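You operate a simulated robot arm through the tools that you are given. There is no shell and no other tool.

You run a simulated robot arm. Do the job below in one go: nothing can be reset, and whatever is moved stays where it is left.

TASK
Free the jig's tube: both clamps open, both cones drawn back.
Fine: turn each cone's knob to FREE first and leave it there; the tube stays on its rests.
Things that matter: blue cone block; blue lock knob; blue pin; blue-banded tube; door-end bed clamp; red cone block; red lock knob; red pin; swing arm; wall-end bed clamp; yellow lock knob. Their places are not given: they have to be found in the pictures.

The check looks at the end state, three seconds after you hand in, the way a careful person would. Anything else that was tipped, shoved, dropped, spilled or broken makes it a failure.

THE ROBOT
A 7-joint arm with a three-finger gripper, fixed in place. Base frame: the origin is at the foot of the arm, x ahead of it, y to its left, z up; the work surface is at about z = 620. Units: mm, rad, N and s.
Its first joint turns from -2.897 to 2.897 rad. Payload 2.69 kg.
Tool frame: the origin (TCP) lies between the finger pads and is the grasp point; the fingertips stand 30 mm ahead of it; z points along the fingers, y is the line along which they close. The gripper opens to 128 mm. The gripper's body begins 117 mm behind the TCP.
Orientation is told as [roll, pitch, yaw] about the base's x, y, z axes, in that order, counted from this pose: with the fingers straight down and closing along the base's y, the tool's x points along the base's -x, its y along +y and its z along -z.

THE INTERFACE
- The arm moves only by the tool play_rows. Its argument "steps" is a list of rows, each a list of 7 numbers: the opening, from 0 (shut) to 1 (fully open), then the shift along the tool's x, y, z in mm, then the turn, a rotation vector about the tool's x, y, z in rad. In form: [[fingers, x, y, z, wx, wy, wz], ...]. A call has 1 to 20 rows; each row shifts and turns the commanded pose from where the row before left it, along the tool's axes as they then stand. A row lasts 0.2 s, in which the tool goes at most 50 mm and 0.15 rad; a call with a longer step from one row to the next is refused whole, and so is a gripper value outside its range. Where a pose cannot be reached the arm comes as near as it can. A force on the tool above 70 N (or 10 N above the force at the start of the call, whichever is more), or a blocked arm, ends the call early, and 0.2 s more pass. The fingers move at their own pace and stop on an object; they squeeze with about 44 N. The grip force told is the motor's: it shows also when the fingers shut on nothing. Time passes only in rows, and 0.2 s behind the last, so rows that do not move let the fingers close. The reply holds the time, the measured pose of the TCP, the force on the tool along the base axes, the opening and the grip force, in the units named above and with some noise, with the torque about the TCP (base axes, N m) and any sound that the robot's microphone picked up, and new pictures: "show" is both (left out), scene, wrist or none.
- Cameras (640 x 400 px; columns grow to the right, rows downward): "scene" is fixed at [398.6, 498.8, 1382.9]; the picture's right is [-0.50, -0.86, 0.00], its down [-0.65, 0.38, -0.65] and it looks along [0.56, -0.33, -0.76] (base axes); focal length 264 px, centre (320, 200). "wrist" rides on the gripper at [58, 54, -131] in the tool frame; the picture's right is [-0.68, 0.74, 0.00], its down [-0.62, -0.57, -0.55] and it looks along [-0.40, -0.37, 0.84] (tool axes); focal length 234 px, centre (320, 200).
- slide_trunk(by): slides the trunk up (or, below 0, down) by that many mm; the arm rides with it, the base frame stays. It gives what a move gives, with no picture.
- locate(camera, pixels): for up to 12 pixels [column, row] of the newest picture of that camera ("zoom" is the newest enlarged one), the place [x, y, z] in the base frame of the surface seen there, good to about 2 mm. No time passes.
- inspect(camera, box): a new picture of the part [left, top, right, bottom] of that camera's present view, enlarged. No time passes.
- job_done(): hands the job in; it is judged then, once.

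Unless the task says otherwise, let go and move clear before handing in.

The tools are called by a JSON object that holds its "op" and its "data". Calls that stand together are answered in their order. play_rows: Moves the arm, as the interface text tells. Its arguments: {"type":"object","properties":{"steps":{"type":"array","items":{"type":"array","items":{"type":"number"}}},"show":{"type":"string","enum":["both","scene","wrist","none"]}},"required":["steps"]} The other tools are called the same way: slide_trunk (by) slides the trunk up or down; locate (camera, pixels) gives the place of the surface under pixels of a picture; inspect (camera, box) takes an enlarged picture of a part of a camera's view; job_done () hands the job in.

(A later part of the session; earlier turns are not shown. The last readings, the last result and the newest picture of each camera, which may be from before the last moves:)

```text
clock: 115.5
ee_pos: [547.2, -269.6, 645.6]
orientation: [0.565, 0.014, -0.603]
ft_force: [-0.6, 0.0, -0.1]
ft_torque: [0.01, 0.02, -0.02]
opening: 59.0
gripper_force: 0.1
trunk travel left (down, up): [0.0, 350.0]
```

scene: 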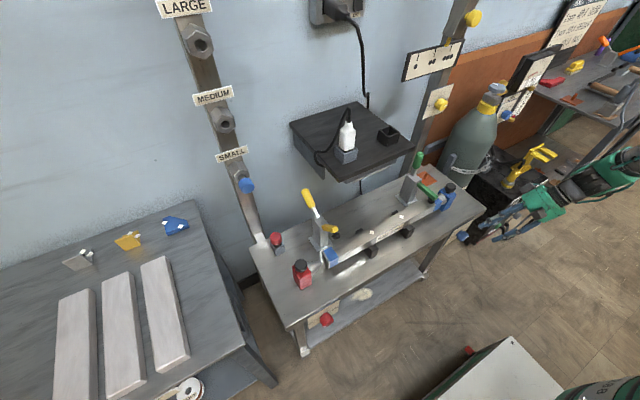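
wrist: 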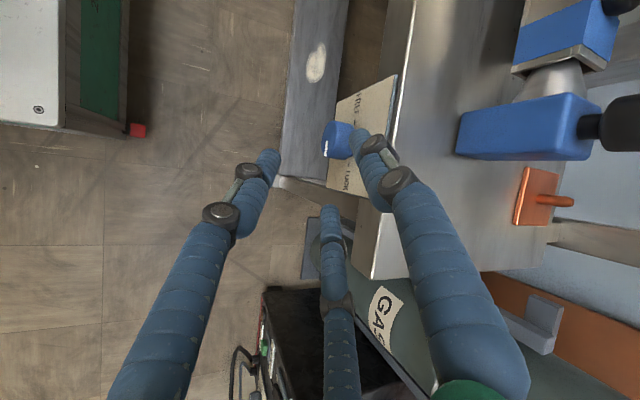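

Reached with φ=0.5. Testing whether φ≈1.0 is reachable here, to allow larger turns per grasp.

{"op": "play_rows", "data": {"steps": [[0.46, 0, 0, 0, -0.1034, 0.0597, 0.0369], [0.46, 0, 0, 0, -0.1034, 0.0597, 0.0369], [0.46, 0, 0, 0, -0.1034, 0.0597, 0.0369], [0.46, 0, 0, 0, -0.1034, 0.0597, 0.0369], [0.46, 0, 0, 0, 0, 0, 0]], "show": "none"}}

```text
clock: 116.7
ee_pos: [546.1, -269.7, 644.3]
orientation: [0.99, 0.286, -0.542]
ft_force: [0.1, 0.5, 0.4]
ft_torque: [-0.01, -0.01, -0.03]
opening: 59.0
gripper_force: 0.0
trunk travel left (down, up): [0.0, 350.0]
```

φ=1.0 works. Moving onto the approach line and inserting around the knob.

{"op": "play_rows", "data": {"steps": [[0.46, -13, -18, 5, 0, 0, 0], [0.46, -13, -18, 5, 0, 0, 0], [0.46, 0, 0, 0, 0, 0, 0]], "show": "wrist"}}

{"op": "inspect", "data": {"camera": "wrist", "box": [260, 90, 420, 250]}}

```text
clock: 117.5
ee_pos: [553.7, -286.5, 602.7]
orientation: [0.989, 0.287, -0.541]
ft_force: [-0.3, 0.1, 0.3]
ft_torque: [-0.01, -0.01, 0.01]
opening: 58.9
gripper_force: 0.0
trunk travel left (down, up): [0.0, 350.0]
```

wrist: 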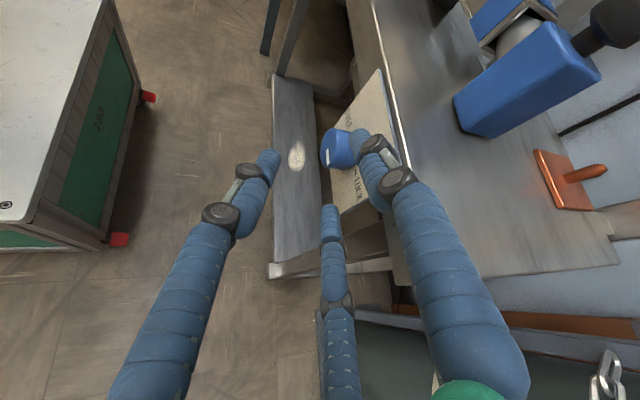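

```text
2.50 times, centred on (340, 170) of wrist
```

zoom: 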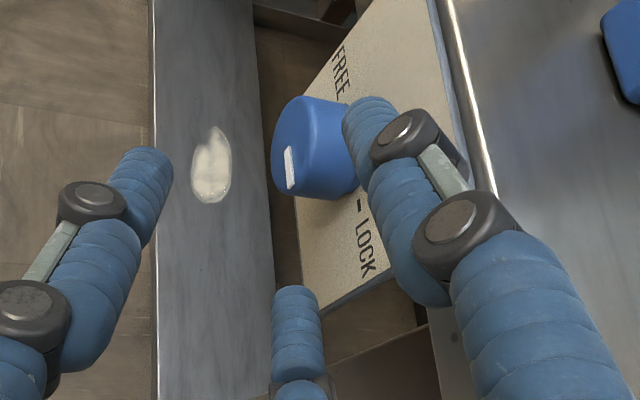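

The view matches the red knob case. Inserting 80 mm.

{"op": "play_rows", "data": {"steps": [[0.46, 0, 0, 20, 0, 0, 0], [0.46, 0, 0, 20, 0, 0, 0], [0.46, 0, 0, 20, 0, 0, 0], [0.46, 0, 0, 19, 0, 0, 0], [0.46, 0, 0, 0, 0, 0, 0]], "show": "wrist"}}

{"op": "inspect", "data": {"camera": "wrist", "box": [260, 90, 420, 250]}}

```text
clock: 118.7
ee_pos: [576.4, -223.0, 561.9]
orientation: [0.988, 0.285, -0.543]
ft_force: [0.9, 0.1, -0.4]
ft_torque: [0.01, 0.0, 0.01]
opening: 59.0
gripper_force: 0.1
trunk travel left (down, up): [0.0, 350.0]
```

wrist: 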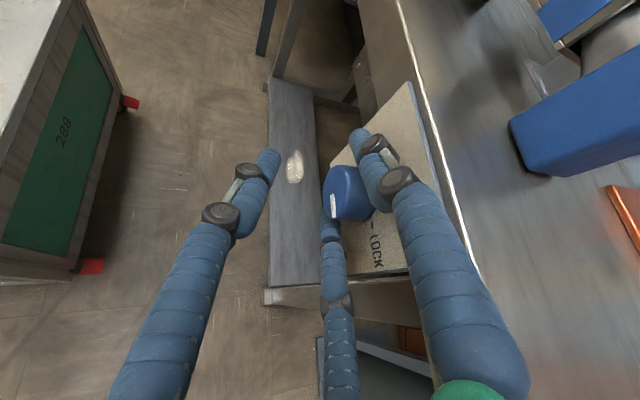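

```text
2.50 times, centred on (340, 170) of wrist
```

zoom: 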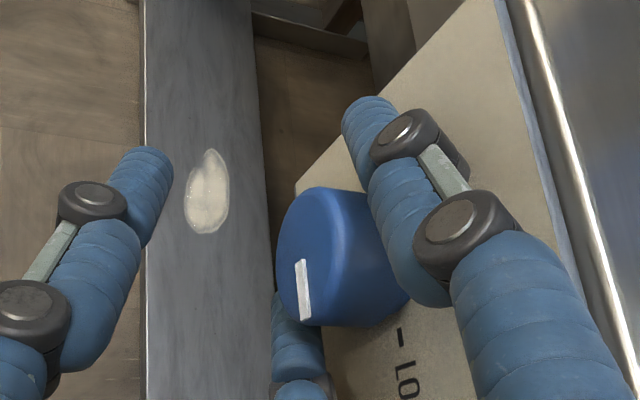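

Centred with no contact. A small -2 mm pre-shift (as was needed on the red knob), then close.

{"op": "play_rows", "data": {"steps": [[0.46, -1.0, -1.7, 0, 0, 0, 0], [0.3, 0, 0, 0, 0, 0, 0], [0.1, 0, 0, 0, 0, 0, 0], [0.0, 0, 0, 0, 0, 0, 0]], "show": "none"}}

```text
clock: 119.7
ee_pos: [575.6, -223.6, 561.6]
orientation: [0.989, 0.285, -0.541]
ft_force: [18.9, 23.4, 24.0]
ft_torque: [0.06, -0.36, 0.44]
opening: 43.9
gripper_force: 44.8
trunk travel left (down, up): [0.0, 350.0]
```

Slight imbalance (+33 N along u); shifting back +2.5 mm.

{"op": "play_rows", "data": {"steps": [[0.0, 1.2, 2.1, 0, 0, 0, 0], [0.0, 0, 0, 0, 0, 0, 0]], "show": "none"}}

```text
clock: 120.3
ee_pos: [577.0, -225.1, 561.1]
orientation: [0.986, 0.285, -0.544]
ft_force: [19.8, 10.6, 3.6]
ft_torque: [0.04, -0.3, -0.05]
opening: 43.8
gripper_force: 45.1
trunk travel left (down, up): [0.0, 350.0]
```

Balanced enough. Turning the blue knob over the top in small steps.

{"op": "play_rows", "data": {"steps": [[0.0, 0, 0, 0, 0.0662, -0.0382, -0.0236], [0.0, 0, 0, 0, 0.0662, -0.0382, -0.0236], [0.0, 0, 0, 0, 0.0662, -0.0382, -0.0236], [0.0, 0, 0, 0, 0.0662, -0.0382, -0.0236], [0.0, 0, 0, 0, 0, 0, 0]], "show": "wrist"}}

{"op": "inspect", "data": {"camera": "wrist", "box": [260, 90, 420, 250]}}

```text
clock: 121.5
ee_pos: [576.3, -223.8, 562.3]
orientation: [0.712, 0.116, -0.595]
ft_force: [14.7, 9.1, 6.7]
ft_torque: [0.04, -0.06, -0.05]
opening: 43.6
gripper_force: 45.1
trunk travel left (down, up): [0.0, 350.0]
```

wrist: 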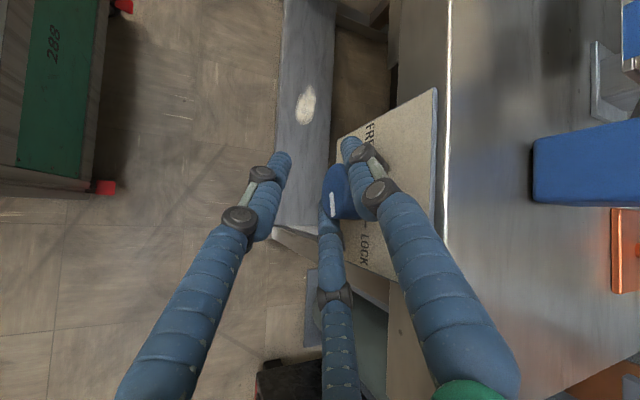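

```text
2.50 times, centred on (340, 170) of wrist
```

zoom: 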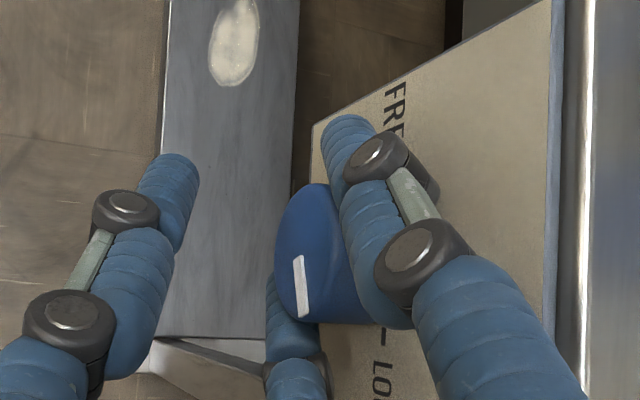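

The knob follows. Continuing the turn.

{"op": "play_rows", "data": {"steps": [[0.0, 0, 0, 0, 0.0662, -0.0382, -0.0236], [0.0, 0, 0, 0, 0.0662, -0.0382, -0.0236], [0.0, 0, 0, 0, 0.0662, -0.0382, -0.0236], [0.0, 0, 0, 0, 0.0662, -0.0382, -0.0236], [0.0, 0, 0, 0, 0, 0, 0]], "show": "none"}}

{"op": "play_rows", "data": {"steps": [[0.0, 0, 0, 0, 0.0662, -0.0382, -0.0236], [0.0, 0, 0, 0, 0.0662, -0.0382, -0.0236], [0.0, 0, 0, 0, 0.0662, -0.0382, -0.0236], [0.0, 0, 0, 0, 0, 0, 0]], "show": "scene"}}

```text
clock: 122.7
ee_pos: [576.7, -222.9, 562.4]
orientation: [0.447, -0.064, -0.598]
ft_force: [14.4, 29.8, 19.1]
ft_torque: [0.11, -0.12, 0.24]
opening: 43.9
gripper_force: 45.6
trunk travel left (down, up): [0.0, 350.0]
```

```text
clock: 123.7
ee_pos: [575.9, -222.2, 562.4]
orientation: [0.245, -0.195, -0.568]
ft_force: [16.4, 44.7, 17.9]
ft_torque: [0.16, -0.41, 0.64]
opening: 43.7
gripper_force: 45.3
trunk travel left (down, up): [0.0, 350.0]
```

scene: 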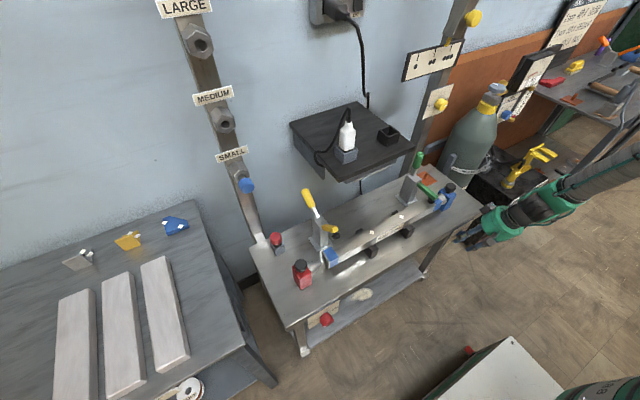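

Force builds along +y; re-centring by +3 mm and continuing slowly.

{"op": "play_rows", "data": {"steps": [[0.0, 1.5, 2.6, 0, 0, 0, 0], [0.0, 0, 0, 0, 0.0414, -0.0239, -0.0148], [0.0, 0, 0, 0, 0.0414, -0.0239, -0.0148], [0.0, 0, 0, 0, 0, 0, 0]], "show": "none"}}

{"op": "play_rows", "data": {"steps": [[0.0, 0, 0, 0, 0.0414, -0.0239, -0.0148], [0.0, 0, 0, 0, 0.0414, -0.0239, -0.0148], [0.0, 0, 0, 0, 0.0414, -0.0239, -0.0148], [0.0, 0, 0, 0, 0, 0, 0]], "show": "scene"}}

```text
clock: 124.7
ee_pos: [575.9, -221.5, 562.3]
orientation: [0.156, -0.25, -0.555]
ft_force: [7.7, -2.6, -3.4]
ft_torque: [-0.01, -0.13, -0.39]
opening: 43.4
gripper_force: 45.2
trunk travel left (down, up): [0.0, 350.0]
```

```text
clock: 125.7
ee_pos: [576.9, -222.7, 562.6]
orientation: [0.019, -0.324, -0.512]
ft_force: [-5.4, -13.6, 7.2]
ft_torque: [-0.06, -0.09, -0.56]
opening: 43.5
gripper_force: 44.8
trunk travel left (down, up): [0.0, 350.0]
```

scene: 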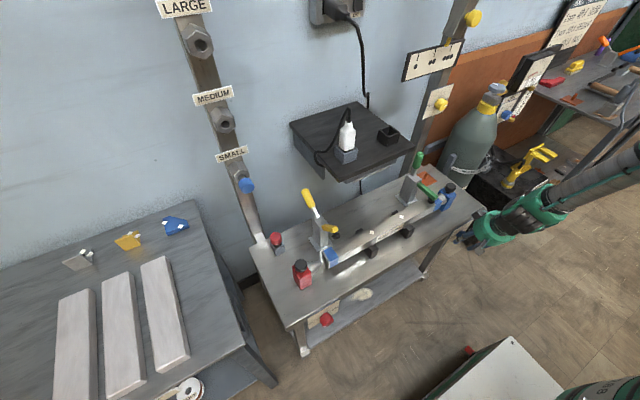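

Smooth through the middle (φ≈-0.13). Continuing.

{"op": "play_rows", "data": {"steps": [[0.0, 0, 0, 0, 0.0662, -0.0382, -0.0236], [0.0, 0, 0, 0, 0.0662, -0.0382, -0.0236], [0.0, 0, 0, 0, 0.0662, -0.0382, -0.0236], [0.0, 0, 0, 0, 0, 0, 0]], "show": "none"}}

{"op": "play_rows", "data": {"steps": [[0.0, 0, 0, 0, 0.0662, -0.0382, -0.0236], [0.0, 0, 0, 0, 0.0662, -0.0382, -0.0236], [0.0, 0, 0, 0, 0.0662, -0.0382, -0.0236], [0.0, 0, 0, 0, 0, 0, 0]], "show": "wrist"}}

{"op": "inspect", "data": {"camera": "wrist", "box": [260, 90, 420, 250]}}

```text
clock: 126.7
ee_pos: [576.0, -220.9, 562.3]
orientation: [-0.211, -0.429, -0.426]
ft_force: [3.2, -13.9, -5.3]
ft_torque: [-0.02, 0.09, -0.5]
opening: 43.6
gripper_force: 45.4
trunk travel left (down, up): [0.0, 350.0]
```

```text
clock: 127.7
ee_pos: [576.7, -219.9, 562.6]
orientation: [-0.46, -0.513, -0.307]
ft_force: [4.7, -3.5, -12.1]
ft_torque: [0.05, 0.13, -0.24]
opening: 43.7
gripper_force: 44.9
trunk travel left (down, up): [0.0, 350.0]
```

wrist: 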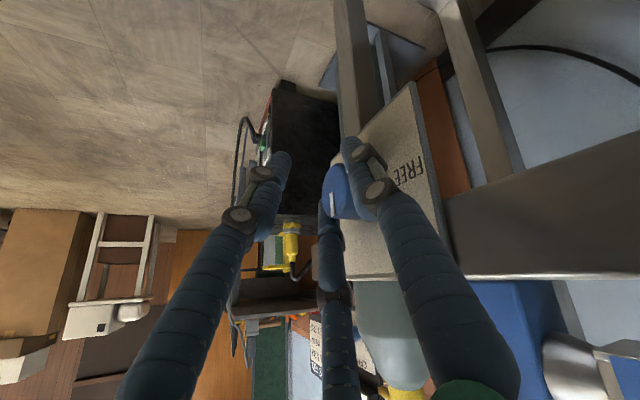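

```text
2.50 times, centred on (340, 170) of wrist
```

zoom: 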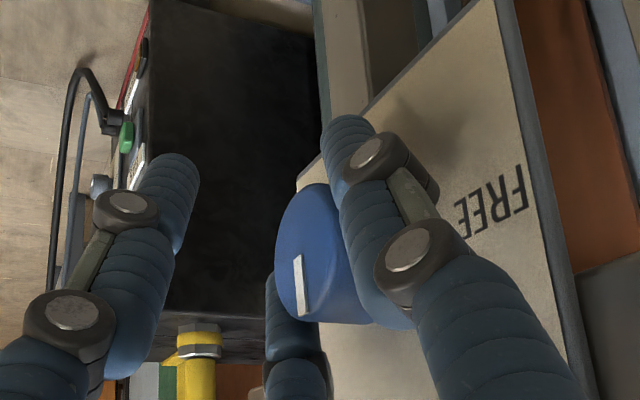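

Knob now turned ≈1.6 rad. Continuing while it's smooth.

{"op": "play_rows", "data": {"steps": [[0.0, 0, 0, 0, 0.0662, -0.0382, -0.0236], [0.0, 0, 0, 0, 0.0662, -0.0382, -0.0236], [0.0, 0, 0, 0, 0.0662, -0.0382, -0.0236], [0.0, 0, 0, 0, 0, 0, 0]], "show": "none"}}

{"op": "play_rows", "data": {"steps": [[0.0, 0, 0, 0, 0.0662, -0.0382, -0.0236], [0.0, 0, 0, 0, 0.0662, -0.0382, -0.0236], [0.0, 0, 0, 0, 0.0662, -0.0382, -0.0236], [0.0, 0, 0, 0, 0, 0, 0]], "show": "both"}}

{"op": "inspect", "data": {"camera": "wrist", "box": [260, 90, 420, 250]}}

```text
clock: 128.7
ee_pos: [576.5, -220.1, 562.2]
orientation: [-0.736, -0.57, -0.165]
ft_force: [-4.3, 26.7, -10.1]
ft_torque: [0.08, 0.21, 0.2]
opening: 43.5
gripper_force: 44.5
trunk travel left (down, up): [0.0, 350.0]
```

```text
clock: 129.7
ee_pos: [576.7, -219.0, 560.6]
orientation: [-1.02, -0.588, -0.006]
ft_force: [-5.3, 45.1, -32.7]
ft_torque: [0.15, 0.48, 0.82]
opening: 43.7
gripper_force: 44.9
trunk travel left (down, up): [0.0, 350.0]
```

scene: 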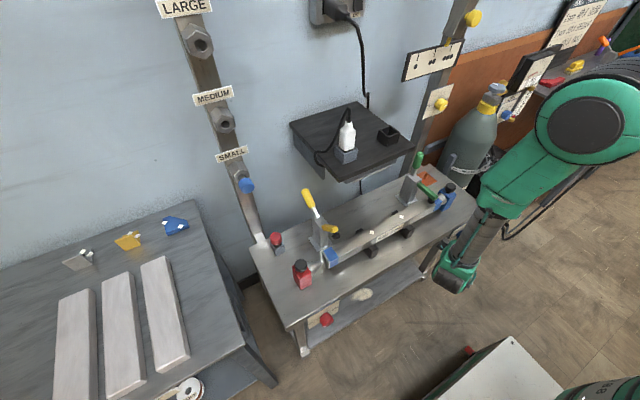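
wrist: 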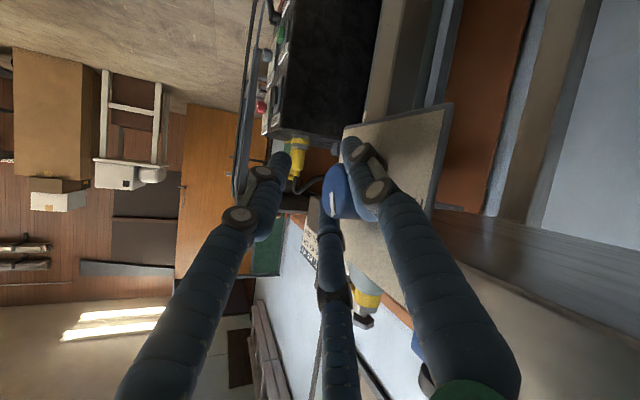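

```text
2.50 times, centred on (340, 170) of wrist
```

zoom: 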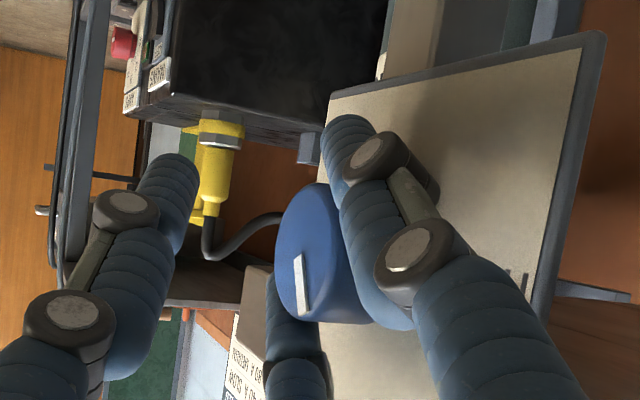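

≈2.07 rad turned; forces growing, so time to regrip. Reading the pointer and releasing.

{"op": "locate", "data": {"camera": "zoom", "pixels": [[297, 258], [304, 314], [300, 285]]}}

{"op": "play_rows", "data": {"steps": [[0.3, 0, 0, 0, 0, 0, 0], [0.46, 0, 0, 0, 0, 0, 0], [0.46, 0, 0, 0, 0, 0, 0]], "show": "none"}}

```text
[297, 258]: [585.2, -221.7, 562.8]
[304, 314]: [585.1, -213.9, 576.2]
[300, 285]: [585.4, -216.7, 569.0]
```

```text
clock: 130.5
ee_pos: [576.7, -219.8, 563.7]
orientation: [-1.021, -0.592, -0.006]
ft_force: [0.4, -0.3, -0.2]
ft_torque: [0.01, -0.03, 0.0]
opening: 58.8
gripper_force: 0.0
trunk travel left (down, up): [0.0, 350.0]
```

Pointer is 60° above FREE: ≈1.05 rad left. Swinging back in place with open fingers, slowly, after re-centring.

{"op": "play_rows", "data": {"steps": [[0.46, 1.26, 0.28, 3.07, 0, 0, 0], [0.46, 0, 0, 0, -0.0744, 0.043, 0.0266], [0.46, 0, 0, 0, -0.0744, 0.043, 0.0266], [0.46, 0, 0, 0, -0.0744, 0.043, 0.0266], [0.46, 0, 0, 0, -0.0744, 0.043, 0.0266], [0.46, 0, 0, 0, -0.0744, 0.043, 0.0266], [0.46, 0, 0, 0, 0, 0, 0]], "show": "none"}}

{"op": "play_rows", "data": {"steps": [[0.46, 0, 0, 0, -0.0744, 0.043, 0.0266], [0.46, 0, 0, 0, -0.0744, 0.043, 0.0266], [0.46, 0, 0, 0, -0.0744, 0.043, 0.0266], [0.46, 0, 0, 0, 0, 0, 0]], "show": "both"}}

```text
clock: 132.1
ee_pos: [576.5, -223.6, 560.6]
orientation: [-0.494, -0.525, -0.292]
ft_force: [-0.1, -0.1, 0.4]
ft_torque: [0.04, 0.0, 0.01]
opening: 58.8
gripper_force: 0.1
trunk travel left (down, up): [0.0, 350.0]
```

```text
clock: 133.1
ee_pos: [575.8, -221.8, 561.3]
orientation: [-0.21, -0.433, -0.425]
ft_force: [-0.1, -0.3, -1.3]
ft_torque: [-0.02, -0.01, -0.01]
opening: 58.7
gripper_force: 0.1
trunk travel left (down, up): [0.0, 350.0]
```

scene: 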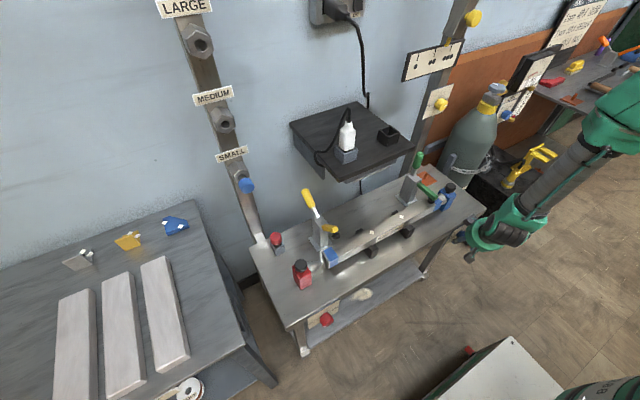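
wrist: 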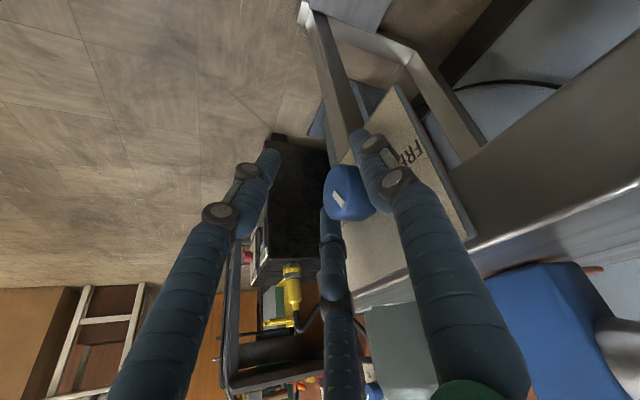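

Fine so far (φ≈-0.35). Continue to φ≈+0.05.

{"op": "play_rows", "data": {"steps": [[0.46, 0, 0, 0, -0.0579, 0.0335, 0.0207], [0.46, 0, 0, 0, -0.0579, 0.0335, 0.0207], [0.46, 0, 0, 0, -0.0579, 0.0335, 0.0207], [0.46, 0, 0, 0, 0, 0, 0]], "show": "none"}}

{"op": "play_rows", "data": {"steps": [[0.46, 0, 0, 0, -0.0579, 0.0335, 0.0207], [0.46, 0, 0, 0, -0.0579, 0.0335, 0.0207], [0.46, 0, 0, 0, -0.0579, 0.0335, 0.0207], [0.46, 0, 0, 0, 0, 0, 0]], "show": "none"}}

```text
clock: 134.1
ee_pos: [578.1, -222.5, 560.6]
orientation: [-0.005, -0.339, -0.505]
ft_force: [0.5, 0.2, -0.3]
ft_torque: [-0.03, 0.02, 0.01]
opening: 59.0
gripper_force: 0.1
trunk travel left (down, up): [0.0, 350.0]
```

```text
clock: 135.1
ee_pos: [575.0, -223.1, 559.9]
orientation: [0.186, -0.232, -0.559]
ft_force: [-0.5, 0.6, -0.6]
ft_torque: [0.0, -0.03, -0.02]
opening: 58.8
gripper_force: 0.1
trunk travel left (down, up): [0.0, 350.0]
```

Back at φ≈+0.06. Small centring and close again.

{"op": "play_rows", "data": {"steps": [[0.46, -1.4, 2.1, -0.8, 0, 0, 0], [0.3, 0, 0, 0, 0, 0, 0], [0.1, 0, 0, 0, 0, 0, 0], [0.0, 0, 0, 0, 0, 0, 0]], "show": "none"}}

```text
clock: 136.1
ee_pos: [578.0, -221.9, 562.6]
orientation: [0.184, -0.233, -0.559]
ft_force: [3.5, 3.3, -0.1]
ft_torque: [0.03, -0.02, 0.08]
opening: 43.5
gripper_force: 44.2
trunk travel left (down, up): [0.0, 350.0]
```

Balanced grip. Turning the remaining ≈1.05 rad.

{"op": "play_rows", "data": {"steps": [[0.0, 0, 0, 0, 0.0662, -0.0382, -0.0236], [0.0, 0, 0, 0, 0.0662, -0.0382, -0.0236], [0.0, 0, 0, 0, 0.0662, -0.0382, -0.0236], [0.0, 0, 0, 0, 0, 0, 0]], "show": "none"}}

{"op": "play_rows", "data": {"steps": [[0.0, 0, 0, 0, 0.0662, -0.0382, -0.0236], [0.0, 0, 0, 0, 0.0662, -0.0382, -0.0236], [0.0, 0, 0, 0, 0.0662, -0.0382, -0.0236], [0.0, 0, 0, 0, 0, 0, 0]], "show": "none"}}

{"op": "play_rows", "data": {"steps": [[0.0, 0, 0, 0, 0.0662, -0.0382, -0.0236], [0.0, 0, 0, 0, 0.0662, -0.0382, -0.0236], [0.0, 0, 0, 0, 0.0662, -0.0382, -0.0236], [0.0, 0, 0, 0, 0, 0, 0]], "show": "wrist"}}

{"op": "inspect", "data": {"camera": "wrist", "box": [260, 90, 420, 250]}}

```text
clock: 136.8
ee_pos: [578.1, -222.6, 560.6]
orientation: [0.0, -0.334, -0.446]
ft_force: [-8.9, -10.0, 6.1]
ft_torque: [0.01, 0.2, -0.53]
opening: 43.9
gripper_force: 45.1
trunk travel left (down, up): [0.0, 350.0]
stopped in row 3: the force on the tool passed its limit at 80 N (the readings are from after the stop); the commanded pose is now the measured one
```

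```text
clock: 137.8
ee_pos: [576.6, -221.0, 561.8]
orientation: [-0.233, -0.44, -0.354]
ft_force: [-10.5, -13.9, 5.3]
ft_torque: [-0.04, 0.49, -1.14]
opening: 43.7
gripper_force: 44.8
trunk travel left (down, up): [0.0, 350.0]
```

```text
clock: 138.8
ee_pos: [578.0, -221.0, 561.7]
orientation: [-0.488, -0.521, -0.234]
ft_force: [-15.2, -21.0, -2.0]
ft_torque: [-0.06, 0.07, -1.01]
opening: 43.6
gripper_force: 44.8
trunk travel left (down, up): [0.0, 350.0]
```

wrist: 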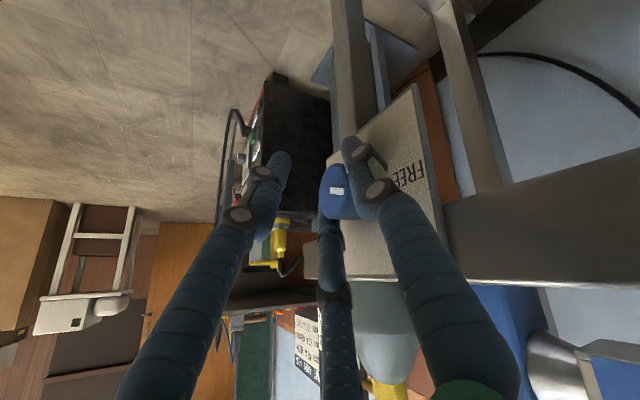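

```text
2.50 times, centred on (340, 170) of wrist
```

zoom: 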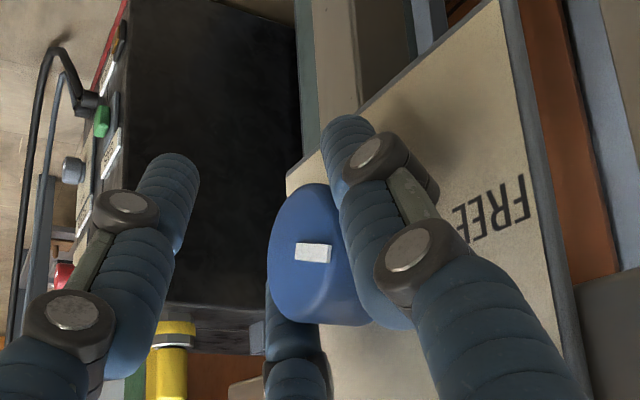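

{"op": "locate", "data": {"camera": "zoom", "pixels": [[298, 250], [330, 254], [314, 252]]}}

{"op": "play_rows", "data": {"steps": [[0.0, 0, 0, 0, 0.0496, -0.0287, -0.0177], [0.0, 0, 0, 0, 0.0496, -0.0287, -0.0177], [0.0, 0, 0, 0, 0.0496, -0.0287, -0.0177], [0.0, 0, 0, 0, 0, 0, 0]], "show": "wrist"}}

{"op": "inspect", "data": {"camera": "wrist", "box": [290, 130, 390, 230]}}

```text
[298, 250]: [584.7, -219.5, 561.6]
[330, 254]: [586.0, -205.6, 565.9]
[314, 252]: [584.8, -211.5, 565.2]
```

```text
clock: 139.8
ee_pos: [578.4, -222.4, 561.8]
orientation: [-0.692, -0.561, -0.124]
ft_force: [-15.7, 6.3, -4.5]
ft_torque: [0.04, -0.02, -0.08]
opening: 43.8
gripper_force: 44.8
trunk travel left (down, up): [0.0, 350.0]
```

wrist: 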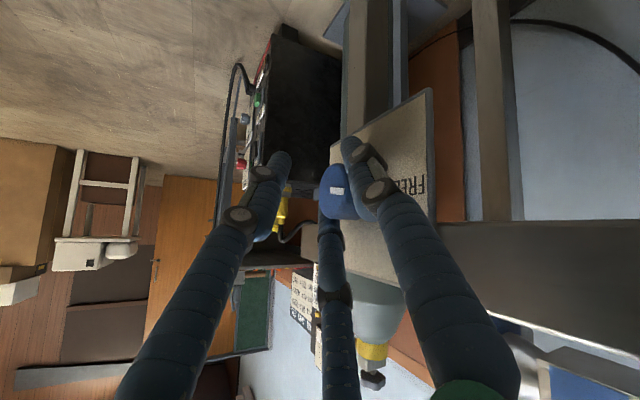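

```text
4.00 times, centred on (340, 180) of wrist
```

zoom: 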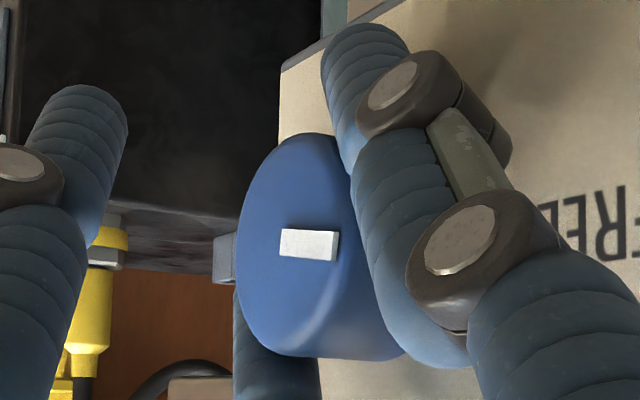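

{"op": "locate", "data": {"camera": "zoom", "pixels": [[283, 242], [334, 247], [308, 244], [296, 243], [322, 246]]}}

```text
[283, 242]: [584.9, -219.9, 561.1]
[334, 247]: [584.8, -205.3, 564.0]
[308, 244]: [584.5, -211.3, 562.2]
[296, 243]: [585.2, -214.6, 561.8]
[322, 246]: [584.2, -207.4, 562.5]
```

About 8° left; turning 0.14 rad more.

{"op": "play_rows", "data": {"steps": [[0.0, 0, 0, 0, 0.0579, -0.0335, -0.0207], [0.0, 0, 0, 0, 0.0579, -0.0335, -0.0207], [0.0, 0, 0, 0, 0, 0, 0]], "show": "wrist"}}

{"op": "inspect", "data": {"camera": "wrist", "box": [290, 130, 390, 230]}}

{"op": "locate", "data": {"camera": "zoom", "pixels": [[283, 242], [334, 247], [308, 244], [296, 243], [322, 246]]}}

```text
clock: 140.7
ee_pos: [578.9, -222.3, 562.2]
orientation: [-0.858, -0.58, -0.036]
ft_force: [-14.8, 10.6, -15.4]
ft_torque: [0.04, 0.14, -0.11]
opening: 43.7
gripper_force: 44.8
trunk travel left (down, up): [0.0, 350.0]
```

wrist: 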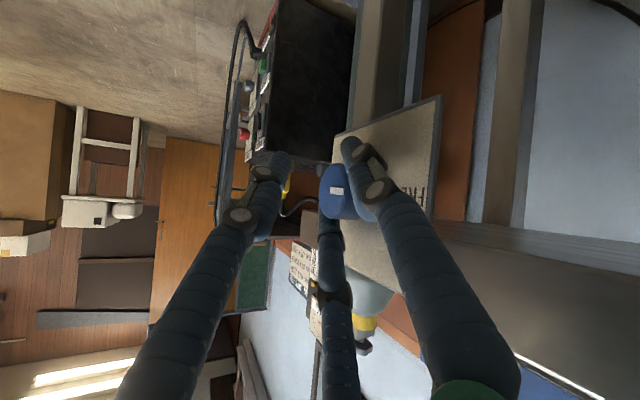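

```text
4.00 times, centred on (340, 180) of wrist
```

zoom: 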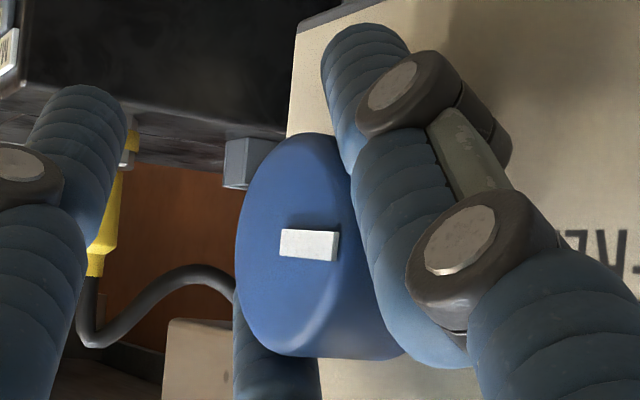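

```text
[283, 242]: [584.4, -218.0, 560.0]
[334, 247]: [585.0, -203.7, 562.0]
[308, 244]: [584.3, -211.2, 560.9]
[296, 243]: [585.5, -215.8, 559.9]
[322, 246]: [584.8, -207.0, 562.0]
```

The pointer's outer end (-204,562) now lines up with the FREE tick (-201,561.7). Adding a last 0.05 rad, then releasing and verifying.

{"op": "play_rows", "data": {"steps": [[0.0, 0, 0, 0, 0.0414, -0.0239, -0.0148], [0.0, 0, 0, 0, 0, 0, 0], [0.3, 0, 0, 0, 0, 0, 0], [0.45, 0, 0, 0, 0, 0, 0], [0.45, 0, 0, 0, 0, 0, 0]], "show": "none"}}

{"op": "play_rows", "data": {"steps": [[0.45, 0, 0, -15, 0, 0, 0], [0.45, 0, 0, -25, 0, 0, 0], [0.45, 0, 0, -25, 0, 0, 0], [0.45, 0, 0, -25, 0, 0, 0], [0.45, 0, 0, 0, 0, 0, 0]], "show": "both"}}

{"op": "inspect", "data": {"camera": "wrist", "box": [290, 100, 390, 200]}}

```text
clock: 141.8
ee_pos: [580.1, -220.8, 562.4]
orientation: [-0.917, -0.588, -0.003]
ft_force: [0.0, 0.8, -0.1]
ft_torque: [0.02, 0.0, 0.01]
opening: 57.4
gripper_force: 0.1
trunk travel left (down, up): [0.0, 350.0]
```

```text
clock: 143.1
ee_pos: [550.1, -148.7, 608.9]
orientation: [-0.917, -0.587, -0.002]
ft_force: [-0.3, -0.5, -0.6]
ft_torque: [-0.03, -0.01, -0.02]
opening: 57.7
gripper_force: 0.0
trunk travel left (down, up): [0.0, 350.0]
```

scene: 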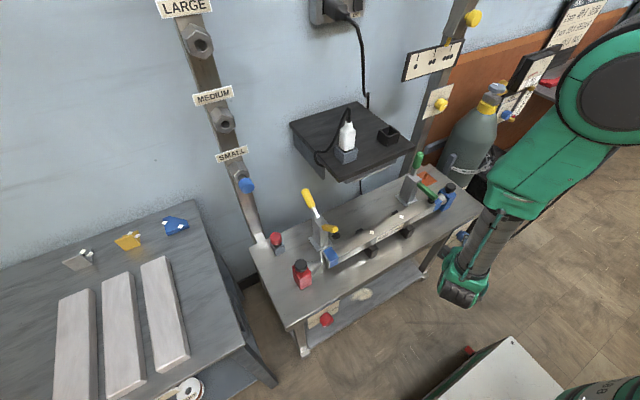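
wrist: 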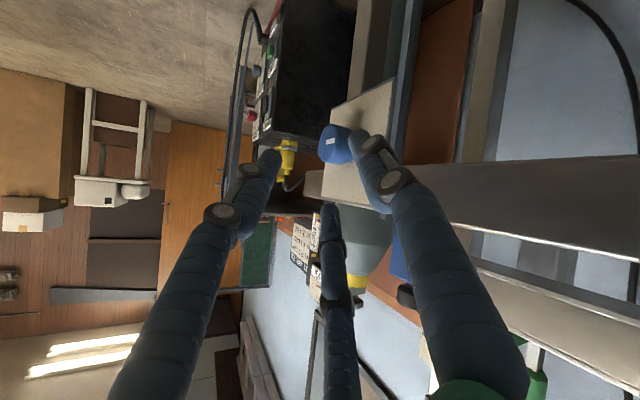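

```text
4.00 times, centred on (340, 150) of wrist
```

zoom: 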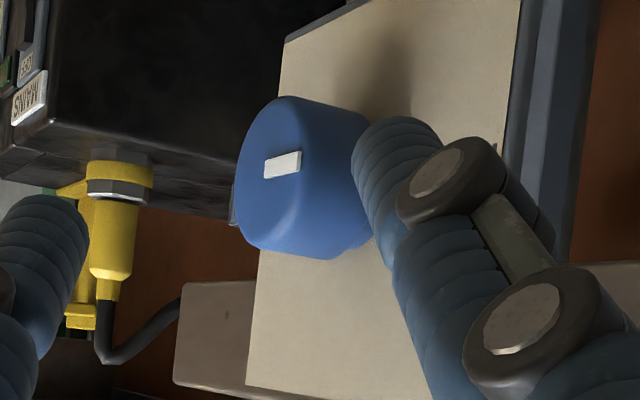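

{"op": "locate", "data": {"camera": "zoom", "pixels": [[267, 167], [299, 160], [283, 164], [275, 166], [291, 162], [330, 300], [280, 330]]}}

{"op": "inspect", "data": {"camera": "scene", "box": [430, 200, 510, 260]}}

```text
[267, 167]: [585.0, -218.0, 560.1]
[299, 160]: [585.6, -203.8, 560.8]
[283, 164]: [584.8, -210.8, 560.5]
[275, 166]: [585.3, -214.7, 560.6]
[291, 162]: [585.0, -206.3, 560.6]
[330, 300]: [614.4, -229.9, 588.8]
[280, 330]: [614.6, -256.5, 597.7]
```

```text
6.67 times, centred on (470, 230) of scene
```

zoom: 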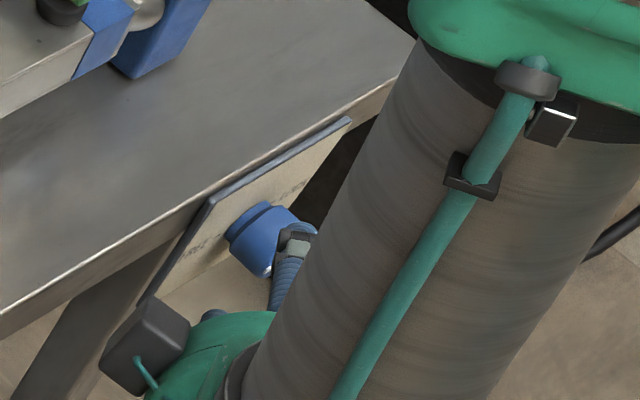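

The blue knob's mark is level at FREE. Now back off, lift, and bring the tool upright for the blue cone block.

{"op": "play_rows", "data": {"steps": [[0.5, -5.2, -24.1, -26.4, 0, 0, 0], [0.5, -5.2, -24.1, -26.4, 0, 0, 0], [0.5, -5.2, -24.1, -26.4, 0, 0, 0], [0.5, -5.2, -24.1, -26.4, 0, 0, 0], [0.5, 0, 0, 0, -0.1125, 0.065, 0.0402], [0.5, 0, 0, 0, -0.1125, 0.065, 0.0402], [0.5, 0, 0, 0, -0.1125, 0.065, 0.0402], [0.5, 0, 0, 0, -0.1125, 0.065, 0.0402], [0.5, 0, 0, 0, -0.1125, 0.065, 0.0402], [0.5, 0, 0, 0, -0.1125, 0.065, 0.0402], [0.5, 0, 0, 0, -0.1125, 0.065, 0.0402], [0.5, 0, 0, 0, 0, 0, 0]], "show": "none"}}

{"op": "slide_trunk", "data": {"by": 150}}

{"op": "play_rows", "data": {"steps": [[0.5, 0, 0, 0, 0.075, 0.13, 0], [0.5, 0, 0, 0, 0.075, 0.13, 0], [0.5, 0, 0, 0, 0, 0, -0.131], [0.5, 0, 0, 0, 0, 0, -0.131], [0.5, 0, 0, 0, 0, 0, -0.131], [0.5, 0, 0, 0, 0, 0, -0.131], [0.5, 0, 0, 0, 0, 0, 0]], "show": "both"}}

```text
clock: 145.7
ee_pos: [488.0, -125.9, 734.2]
orientation: [0.093, -0.282, -0.475]
ft_force: [0.8, 0.0, -0.9]
ft_torque: [0.01, 0.11, 0.04]
opening: 63.7
gripper_force: 0.1
trunk travel left (down, up): [0.0, 350.0]
```

```text
clock: 147.4
ee_pos: [488.2, -124.5, 886.5]
orientation: [0.092, -0.284, -0.473]
ft_force: [0.5, 0.4, -0.3]
ft_torque: [0.01, 0.03, -0.02]
opening: 63.9
gripper_force: 0.1
trunk travel left (down, up): [-150.0, 200.0]
```

```text
clock: 149.0
ee_pos: [487.9, -125.7, 887.1]
orientation: [-0.063, 0.01, 0.057]
ft_force: [0.4, -0.1, -0.4]
ft_torque: [-0.01, 0.0, 0.01]
opening: 64.2
gripper_force: 0.0
trunk travel left (down, up): [-150.0, 200.0]
```

scene: 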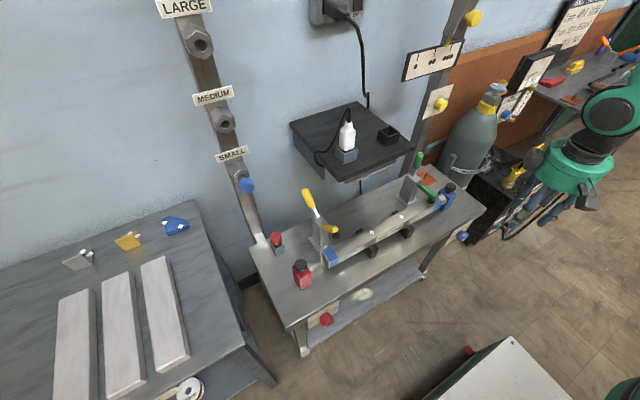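
wrist: 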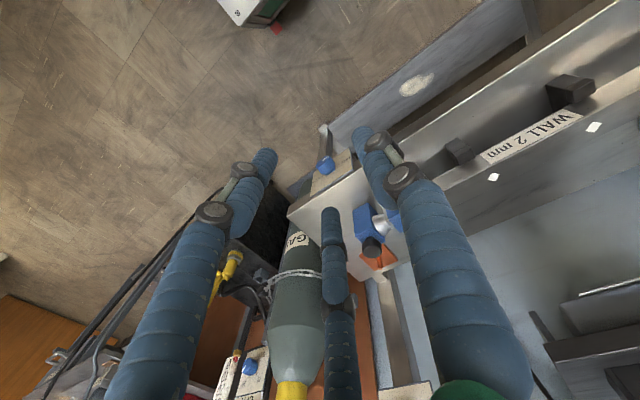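

Upright without limits. Correct small angles and move forward above the blue block.

{"op": "play_rows", "data": {"steps": [[0.5, 0, 0, 0, -0.063, -0.01, 0.057], [0.5, -40, -12, 0, 0, 0, 0], [0.5, -40, -12, 0, 0, 0, 0], [0.5, -40, -12, 0, 0, 0, 0], [0.5, -40, -12, 0, 0, 0, 0], [0.5, -40, -12, 0, 0, 0, 0], [0.5, 0, 0, 0, 0, 0, 0]], "show": "both"}}

{"op": "inspect", "data": {"camera": "wrist", "box": [260, 60, 420, 220]}}

```text
clock: 150.6
ee_pos: [687.2, -186.0, 888.2]
orientation: [0.0, -0.003, -0.003]
ft_force: [1.1, 0.3, -0.4]
ft_torque: [0.0, 0.05, 0.03]
opening: 64.0
gripper_force: 0.2
trunk travel left (down, up): [-150.0, 200.0]
```

scene: 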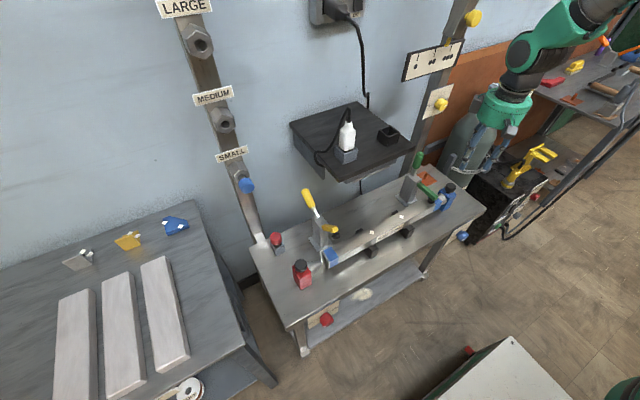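
wrist: 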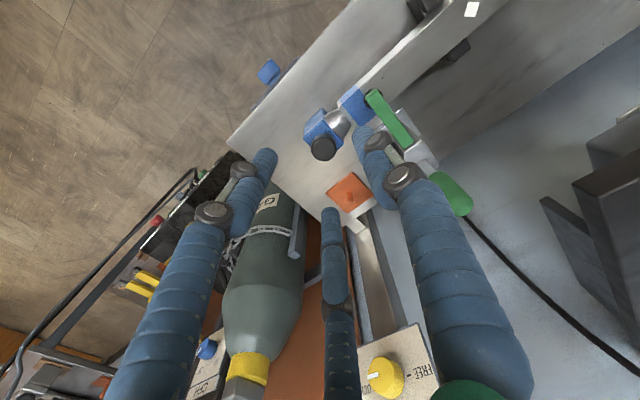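

```text
2.50 times, centred on (340, 140) of wrist
```

zoom: 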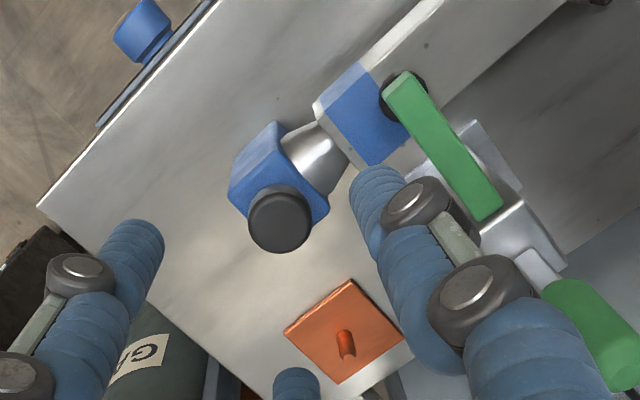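

The blue block's dark knob is at zoom (280,222). Measuring its centre and the door-end clamp.

{"op": "locate", "data": {"camera": "zoom", "pixels": [[256, 222], [304, 222], [280, 198], [280, 244], [262, 205], [298, 238], [262, 238], [298, 205], [240, 170], [300, 140], [355, 150], [340, 345]]}}

{"op": "locate", "data": {"camera": "scene", "pixels": [[420, 154], [420, 160], [418, 168], [415, 175], [412, 182], [420, 185], [428, 190], [436, 195], [448, 187], [436, 202], [428, 178], [424, 180]]}}

```text
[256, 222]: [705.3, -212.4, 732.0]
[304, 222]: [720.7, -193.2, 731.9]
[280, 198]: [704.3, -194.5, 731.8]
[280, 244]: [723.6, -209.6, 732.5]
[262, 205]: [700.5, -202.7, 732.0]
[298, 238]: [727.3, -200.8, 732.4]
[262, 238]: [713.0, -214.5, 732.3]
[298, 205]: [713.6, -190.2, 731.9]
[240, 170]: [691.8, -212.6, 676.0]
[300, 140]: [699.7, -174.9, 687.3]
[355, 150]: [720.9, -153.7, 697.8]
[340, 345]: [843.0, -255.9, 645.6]
```

```text
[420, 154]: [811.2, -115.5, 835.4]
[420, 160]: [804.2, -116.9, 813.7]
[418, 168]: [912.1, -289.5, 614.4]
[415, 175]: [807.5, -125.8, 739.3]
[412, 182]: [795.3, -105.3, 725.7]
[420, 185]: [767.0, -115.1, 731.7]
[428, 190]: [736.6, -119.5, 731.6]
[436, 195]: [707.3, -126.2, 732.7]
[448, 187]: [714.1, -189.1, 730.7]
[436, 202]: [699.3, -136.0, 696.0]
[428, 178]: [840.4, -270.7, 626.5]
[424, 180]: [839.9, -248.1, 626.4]
```

Knob centre (713.5,-202.2), top z≈732. Descending with the fingers around it.

{"op": "play_rows", "data": {"steps": [[0.5, -8.8, -5.4, 33, 0, 0, 0], [0.5, -8.8, -5.4, 33, 0, 0, 0], [0.5, -8.8, -5.4, 32, 0, 0, 0], [0.5, 0, 0, 0, 0, 0, 0]], "show": "wrist"}}

```text
clock: 151.6
ee_pos: [718.0, -200.4, 788.2]
orientation: [0.001, -0.004, -0.002]
ft_force: [1.0, 0.3, -0.3]
ft_torque: [0.03, 0.04, 0.05]
opening: 64.2
gripper_force: 0.1
trunk travel left (down, up): [-150.0, 200.0]
```

wrist: 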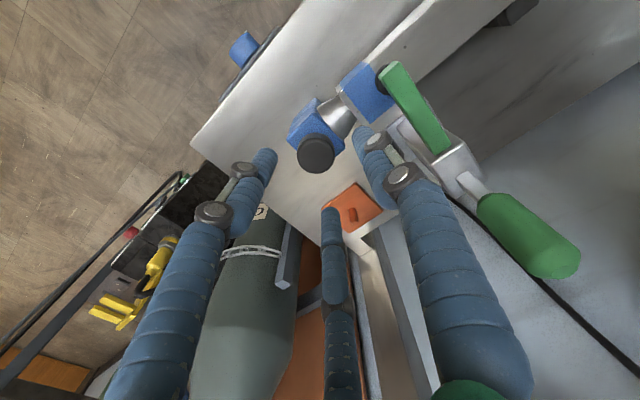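

Slight x correction, then down to z≈734 and close.

{"op": "play_rows", "data": {"steps": [[0.5, 4.5, -1.8, 25, 0, 0, 0], [0.5, 0, 0, 20, 0, 0, 0], [0.5, 0, 0, 9, 0, 0, 0], [0.5, 0, 0, 0, 0, 0, 0], [0.35, 0, 0, 0, 0, 0, 0], [0.2, 0, 0, 0, 0, 0, 0], [0.1, 0, 0, 0, 0, 0, 0], [0.1, 0, 0, 0, 0, 0, 0]], "show": "wrist"}}

```text
clock: 153.4
ee_pos: [712.5, -204.4, 735.2]
orientation: [0.0, -0.005, -0.001]
ft_force: [16.6, 0.7, -5.2]
ft_torque: [0.18, -0.55, -0.1]
opening: 34.7
gripper_force: 45.3
trunk travel left (down, up): [-150.0, 200.0]
```

wrist: 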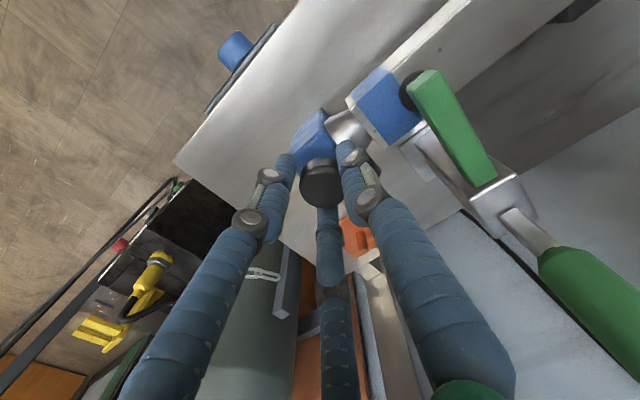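

Gripped. Relieving the small x load and drawing the blue block in -y.

{"op": "play_rows", "data": {"steps": [[0.1, -1.5, 0, 0, 0, 0, 0], [0.1, 0, -5, 0, 0, 0, 0], [0.1, 0, -5, 0, 0, 0, 0], [0.1, 0, -5, 0, 0, 0, 0], [0.1, 0, -5, 0, 0, 0, 0], [0.1, 0, 0, 0, 0, 0, 0]], "show": "wrist"}}

```text
clock: 154.8
ee_pos: [712.8, -224.1, 735.9]
orientation: [0.0, -0.003, -0.001]
ft_force: [12.1, -0.4, -2.8]
ft_torque: [0.12, -0.41, -0.13]
opening: 34.6
gripper_force: 45.1
trunk travel left (down, up): [-150.0, 200.0]
```

wrist: 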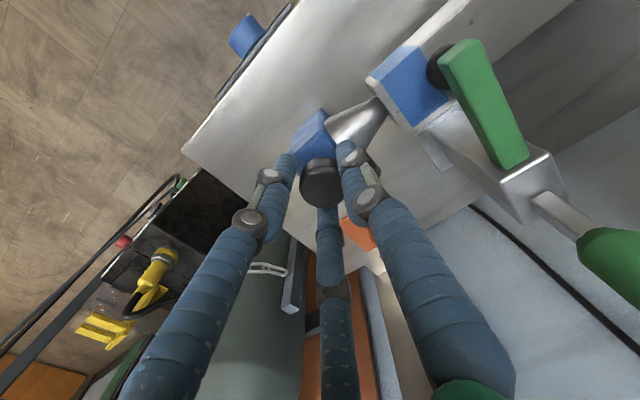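

It slides freely. Continuing to the stop, with smaller steps at the end.

{"op": "play_rows", "data": {"steps": [[0.1, 0, -5, 0, 0, 0, 0], [0.1, 0, -4, 0, 0, 0, 0], [0.1, 0, -2, 0, 0, 0, 0], [0.1, 0, -2, 0, 0, 0, 0], [0.1, 0, 0, 0, 0, 0, 0]], "show": "none"}}

{"op": "play_rows", "data": {"steps": [[0.1, 0, -2, 0, 0, 0, 0], [0.1, 0, -2, 0, 0, 0, 0], [0.1, 0, 0, 0, 0, 0, 0]], "show": "wrist"}}

```text
clock: 156.0
ee_pos: [712.4, -238.0, 734.7]
orientation: [0.002, -0.005, -0.002]
ft_force: [16.0, 1.1, -5.2]
ft_torque: [0.11, -0.39, -0.11]
opening: 35.2
gripper_force: 44.9
trunk travel left (down, up): [-150.0, 200.0]
```

```text
clock: 156.8
ee_pos: [712.1, -239.2, 736.3]
orientation: [0.0, -0.004, -0.001]
ft_force: [23.6, 33.6, -1.8]
ft_torque: [1.12, -0.69, 0.15]
opening: 34.8
gripper_force: 45.2
trunk travel left (down, up): [-150.0, 200.0]
```

wrist: 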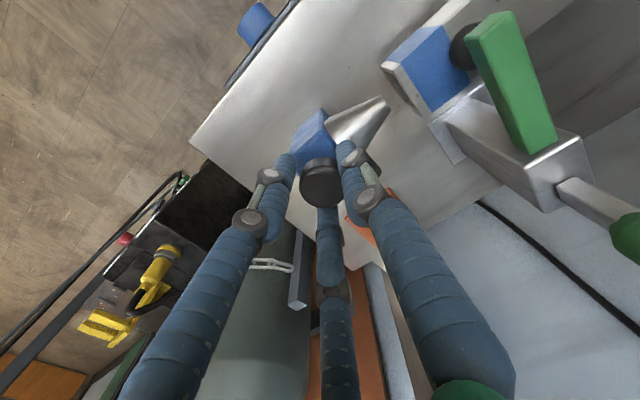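

Stop reached at -239 (≈35 mm of travel). Relax, open and lift off.

{"op": "play_rows", "data": {"steps": [[0.1, 0, 1.5, 0, 0, 0, 0], [0.25, 0, 0, 0, 0, 0, 0], [0.4, 0, 0, 0, 0, 0, 0], [0.5, 0, 0, 0, 0, 0, 0], [0.5, 0, 0, -30, 0, 0, 0], [0.5, 0, 0, -40, 0, 0, 0], [0.5, 0, 0, -40, 0, 0, 0], [0.5, 0, 0, -40, 0, 0, 0], [0.5, 0, 0, 0, 0, 0, 0]], "show": "both"}}

{"op": "inspect", "data": {"camera": "wrist", "box": [270, 60, 470, 220]}}

{"op": "inspect", "data": {"camera": "scene", "box": [380, 140, 500, 240]}}

```text
clock: 158.8
ee_pos: [711.3, -241.2, 887.4]
orientation: [-0.002, -0.003, -0.001]
ft_force: [-0.4, 0.2, 0.9]
ft_torque: [-0.06, -0.04, -0.02]
opening: 64.0
gripper_force: 0.0
trunk travel left (down, up): [-150.0, 200.0]
```

scene: 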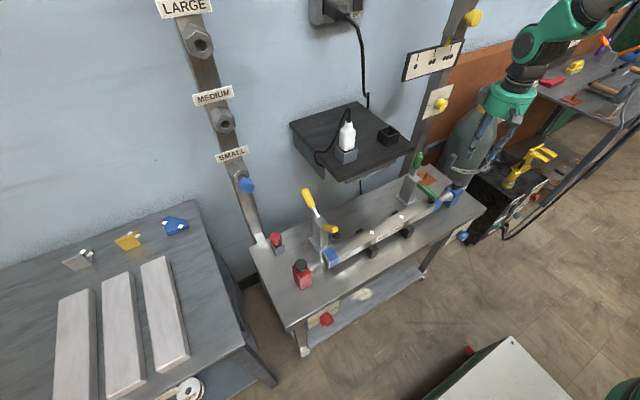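
wrist: 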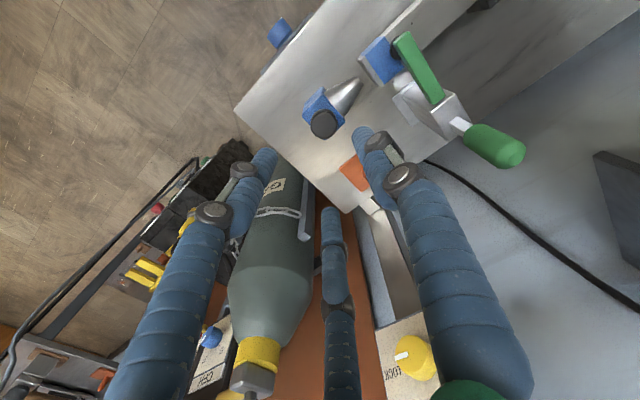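

```text
2.50 times, centred on (370, 140) of wrist
```

zoom: 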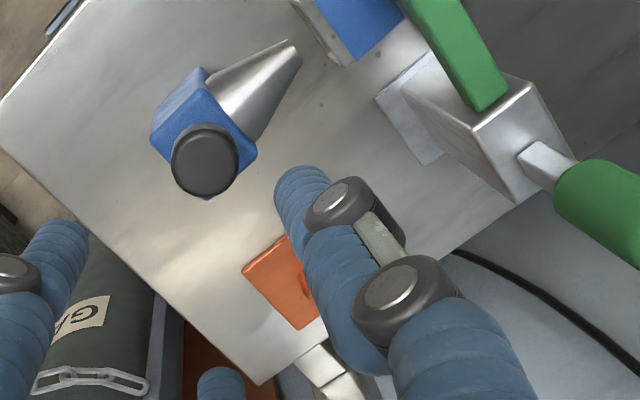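

```text
4.00 times, centred on (440, 190) of scene
```

zoom: 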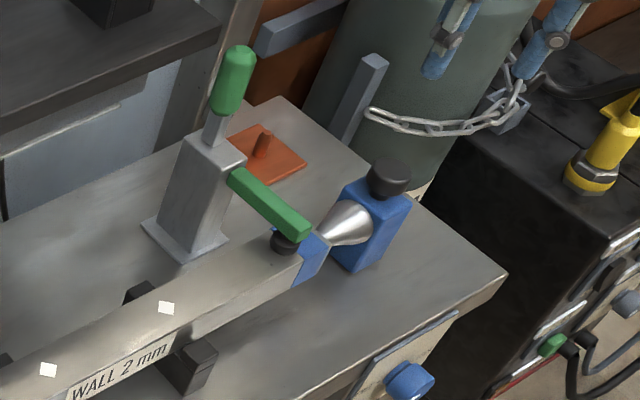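

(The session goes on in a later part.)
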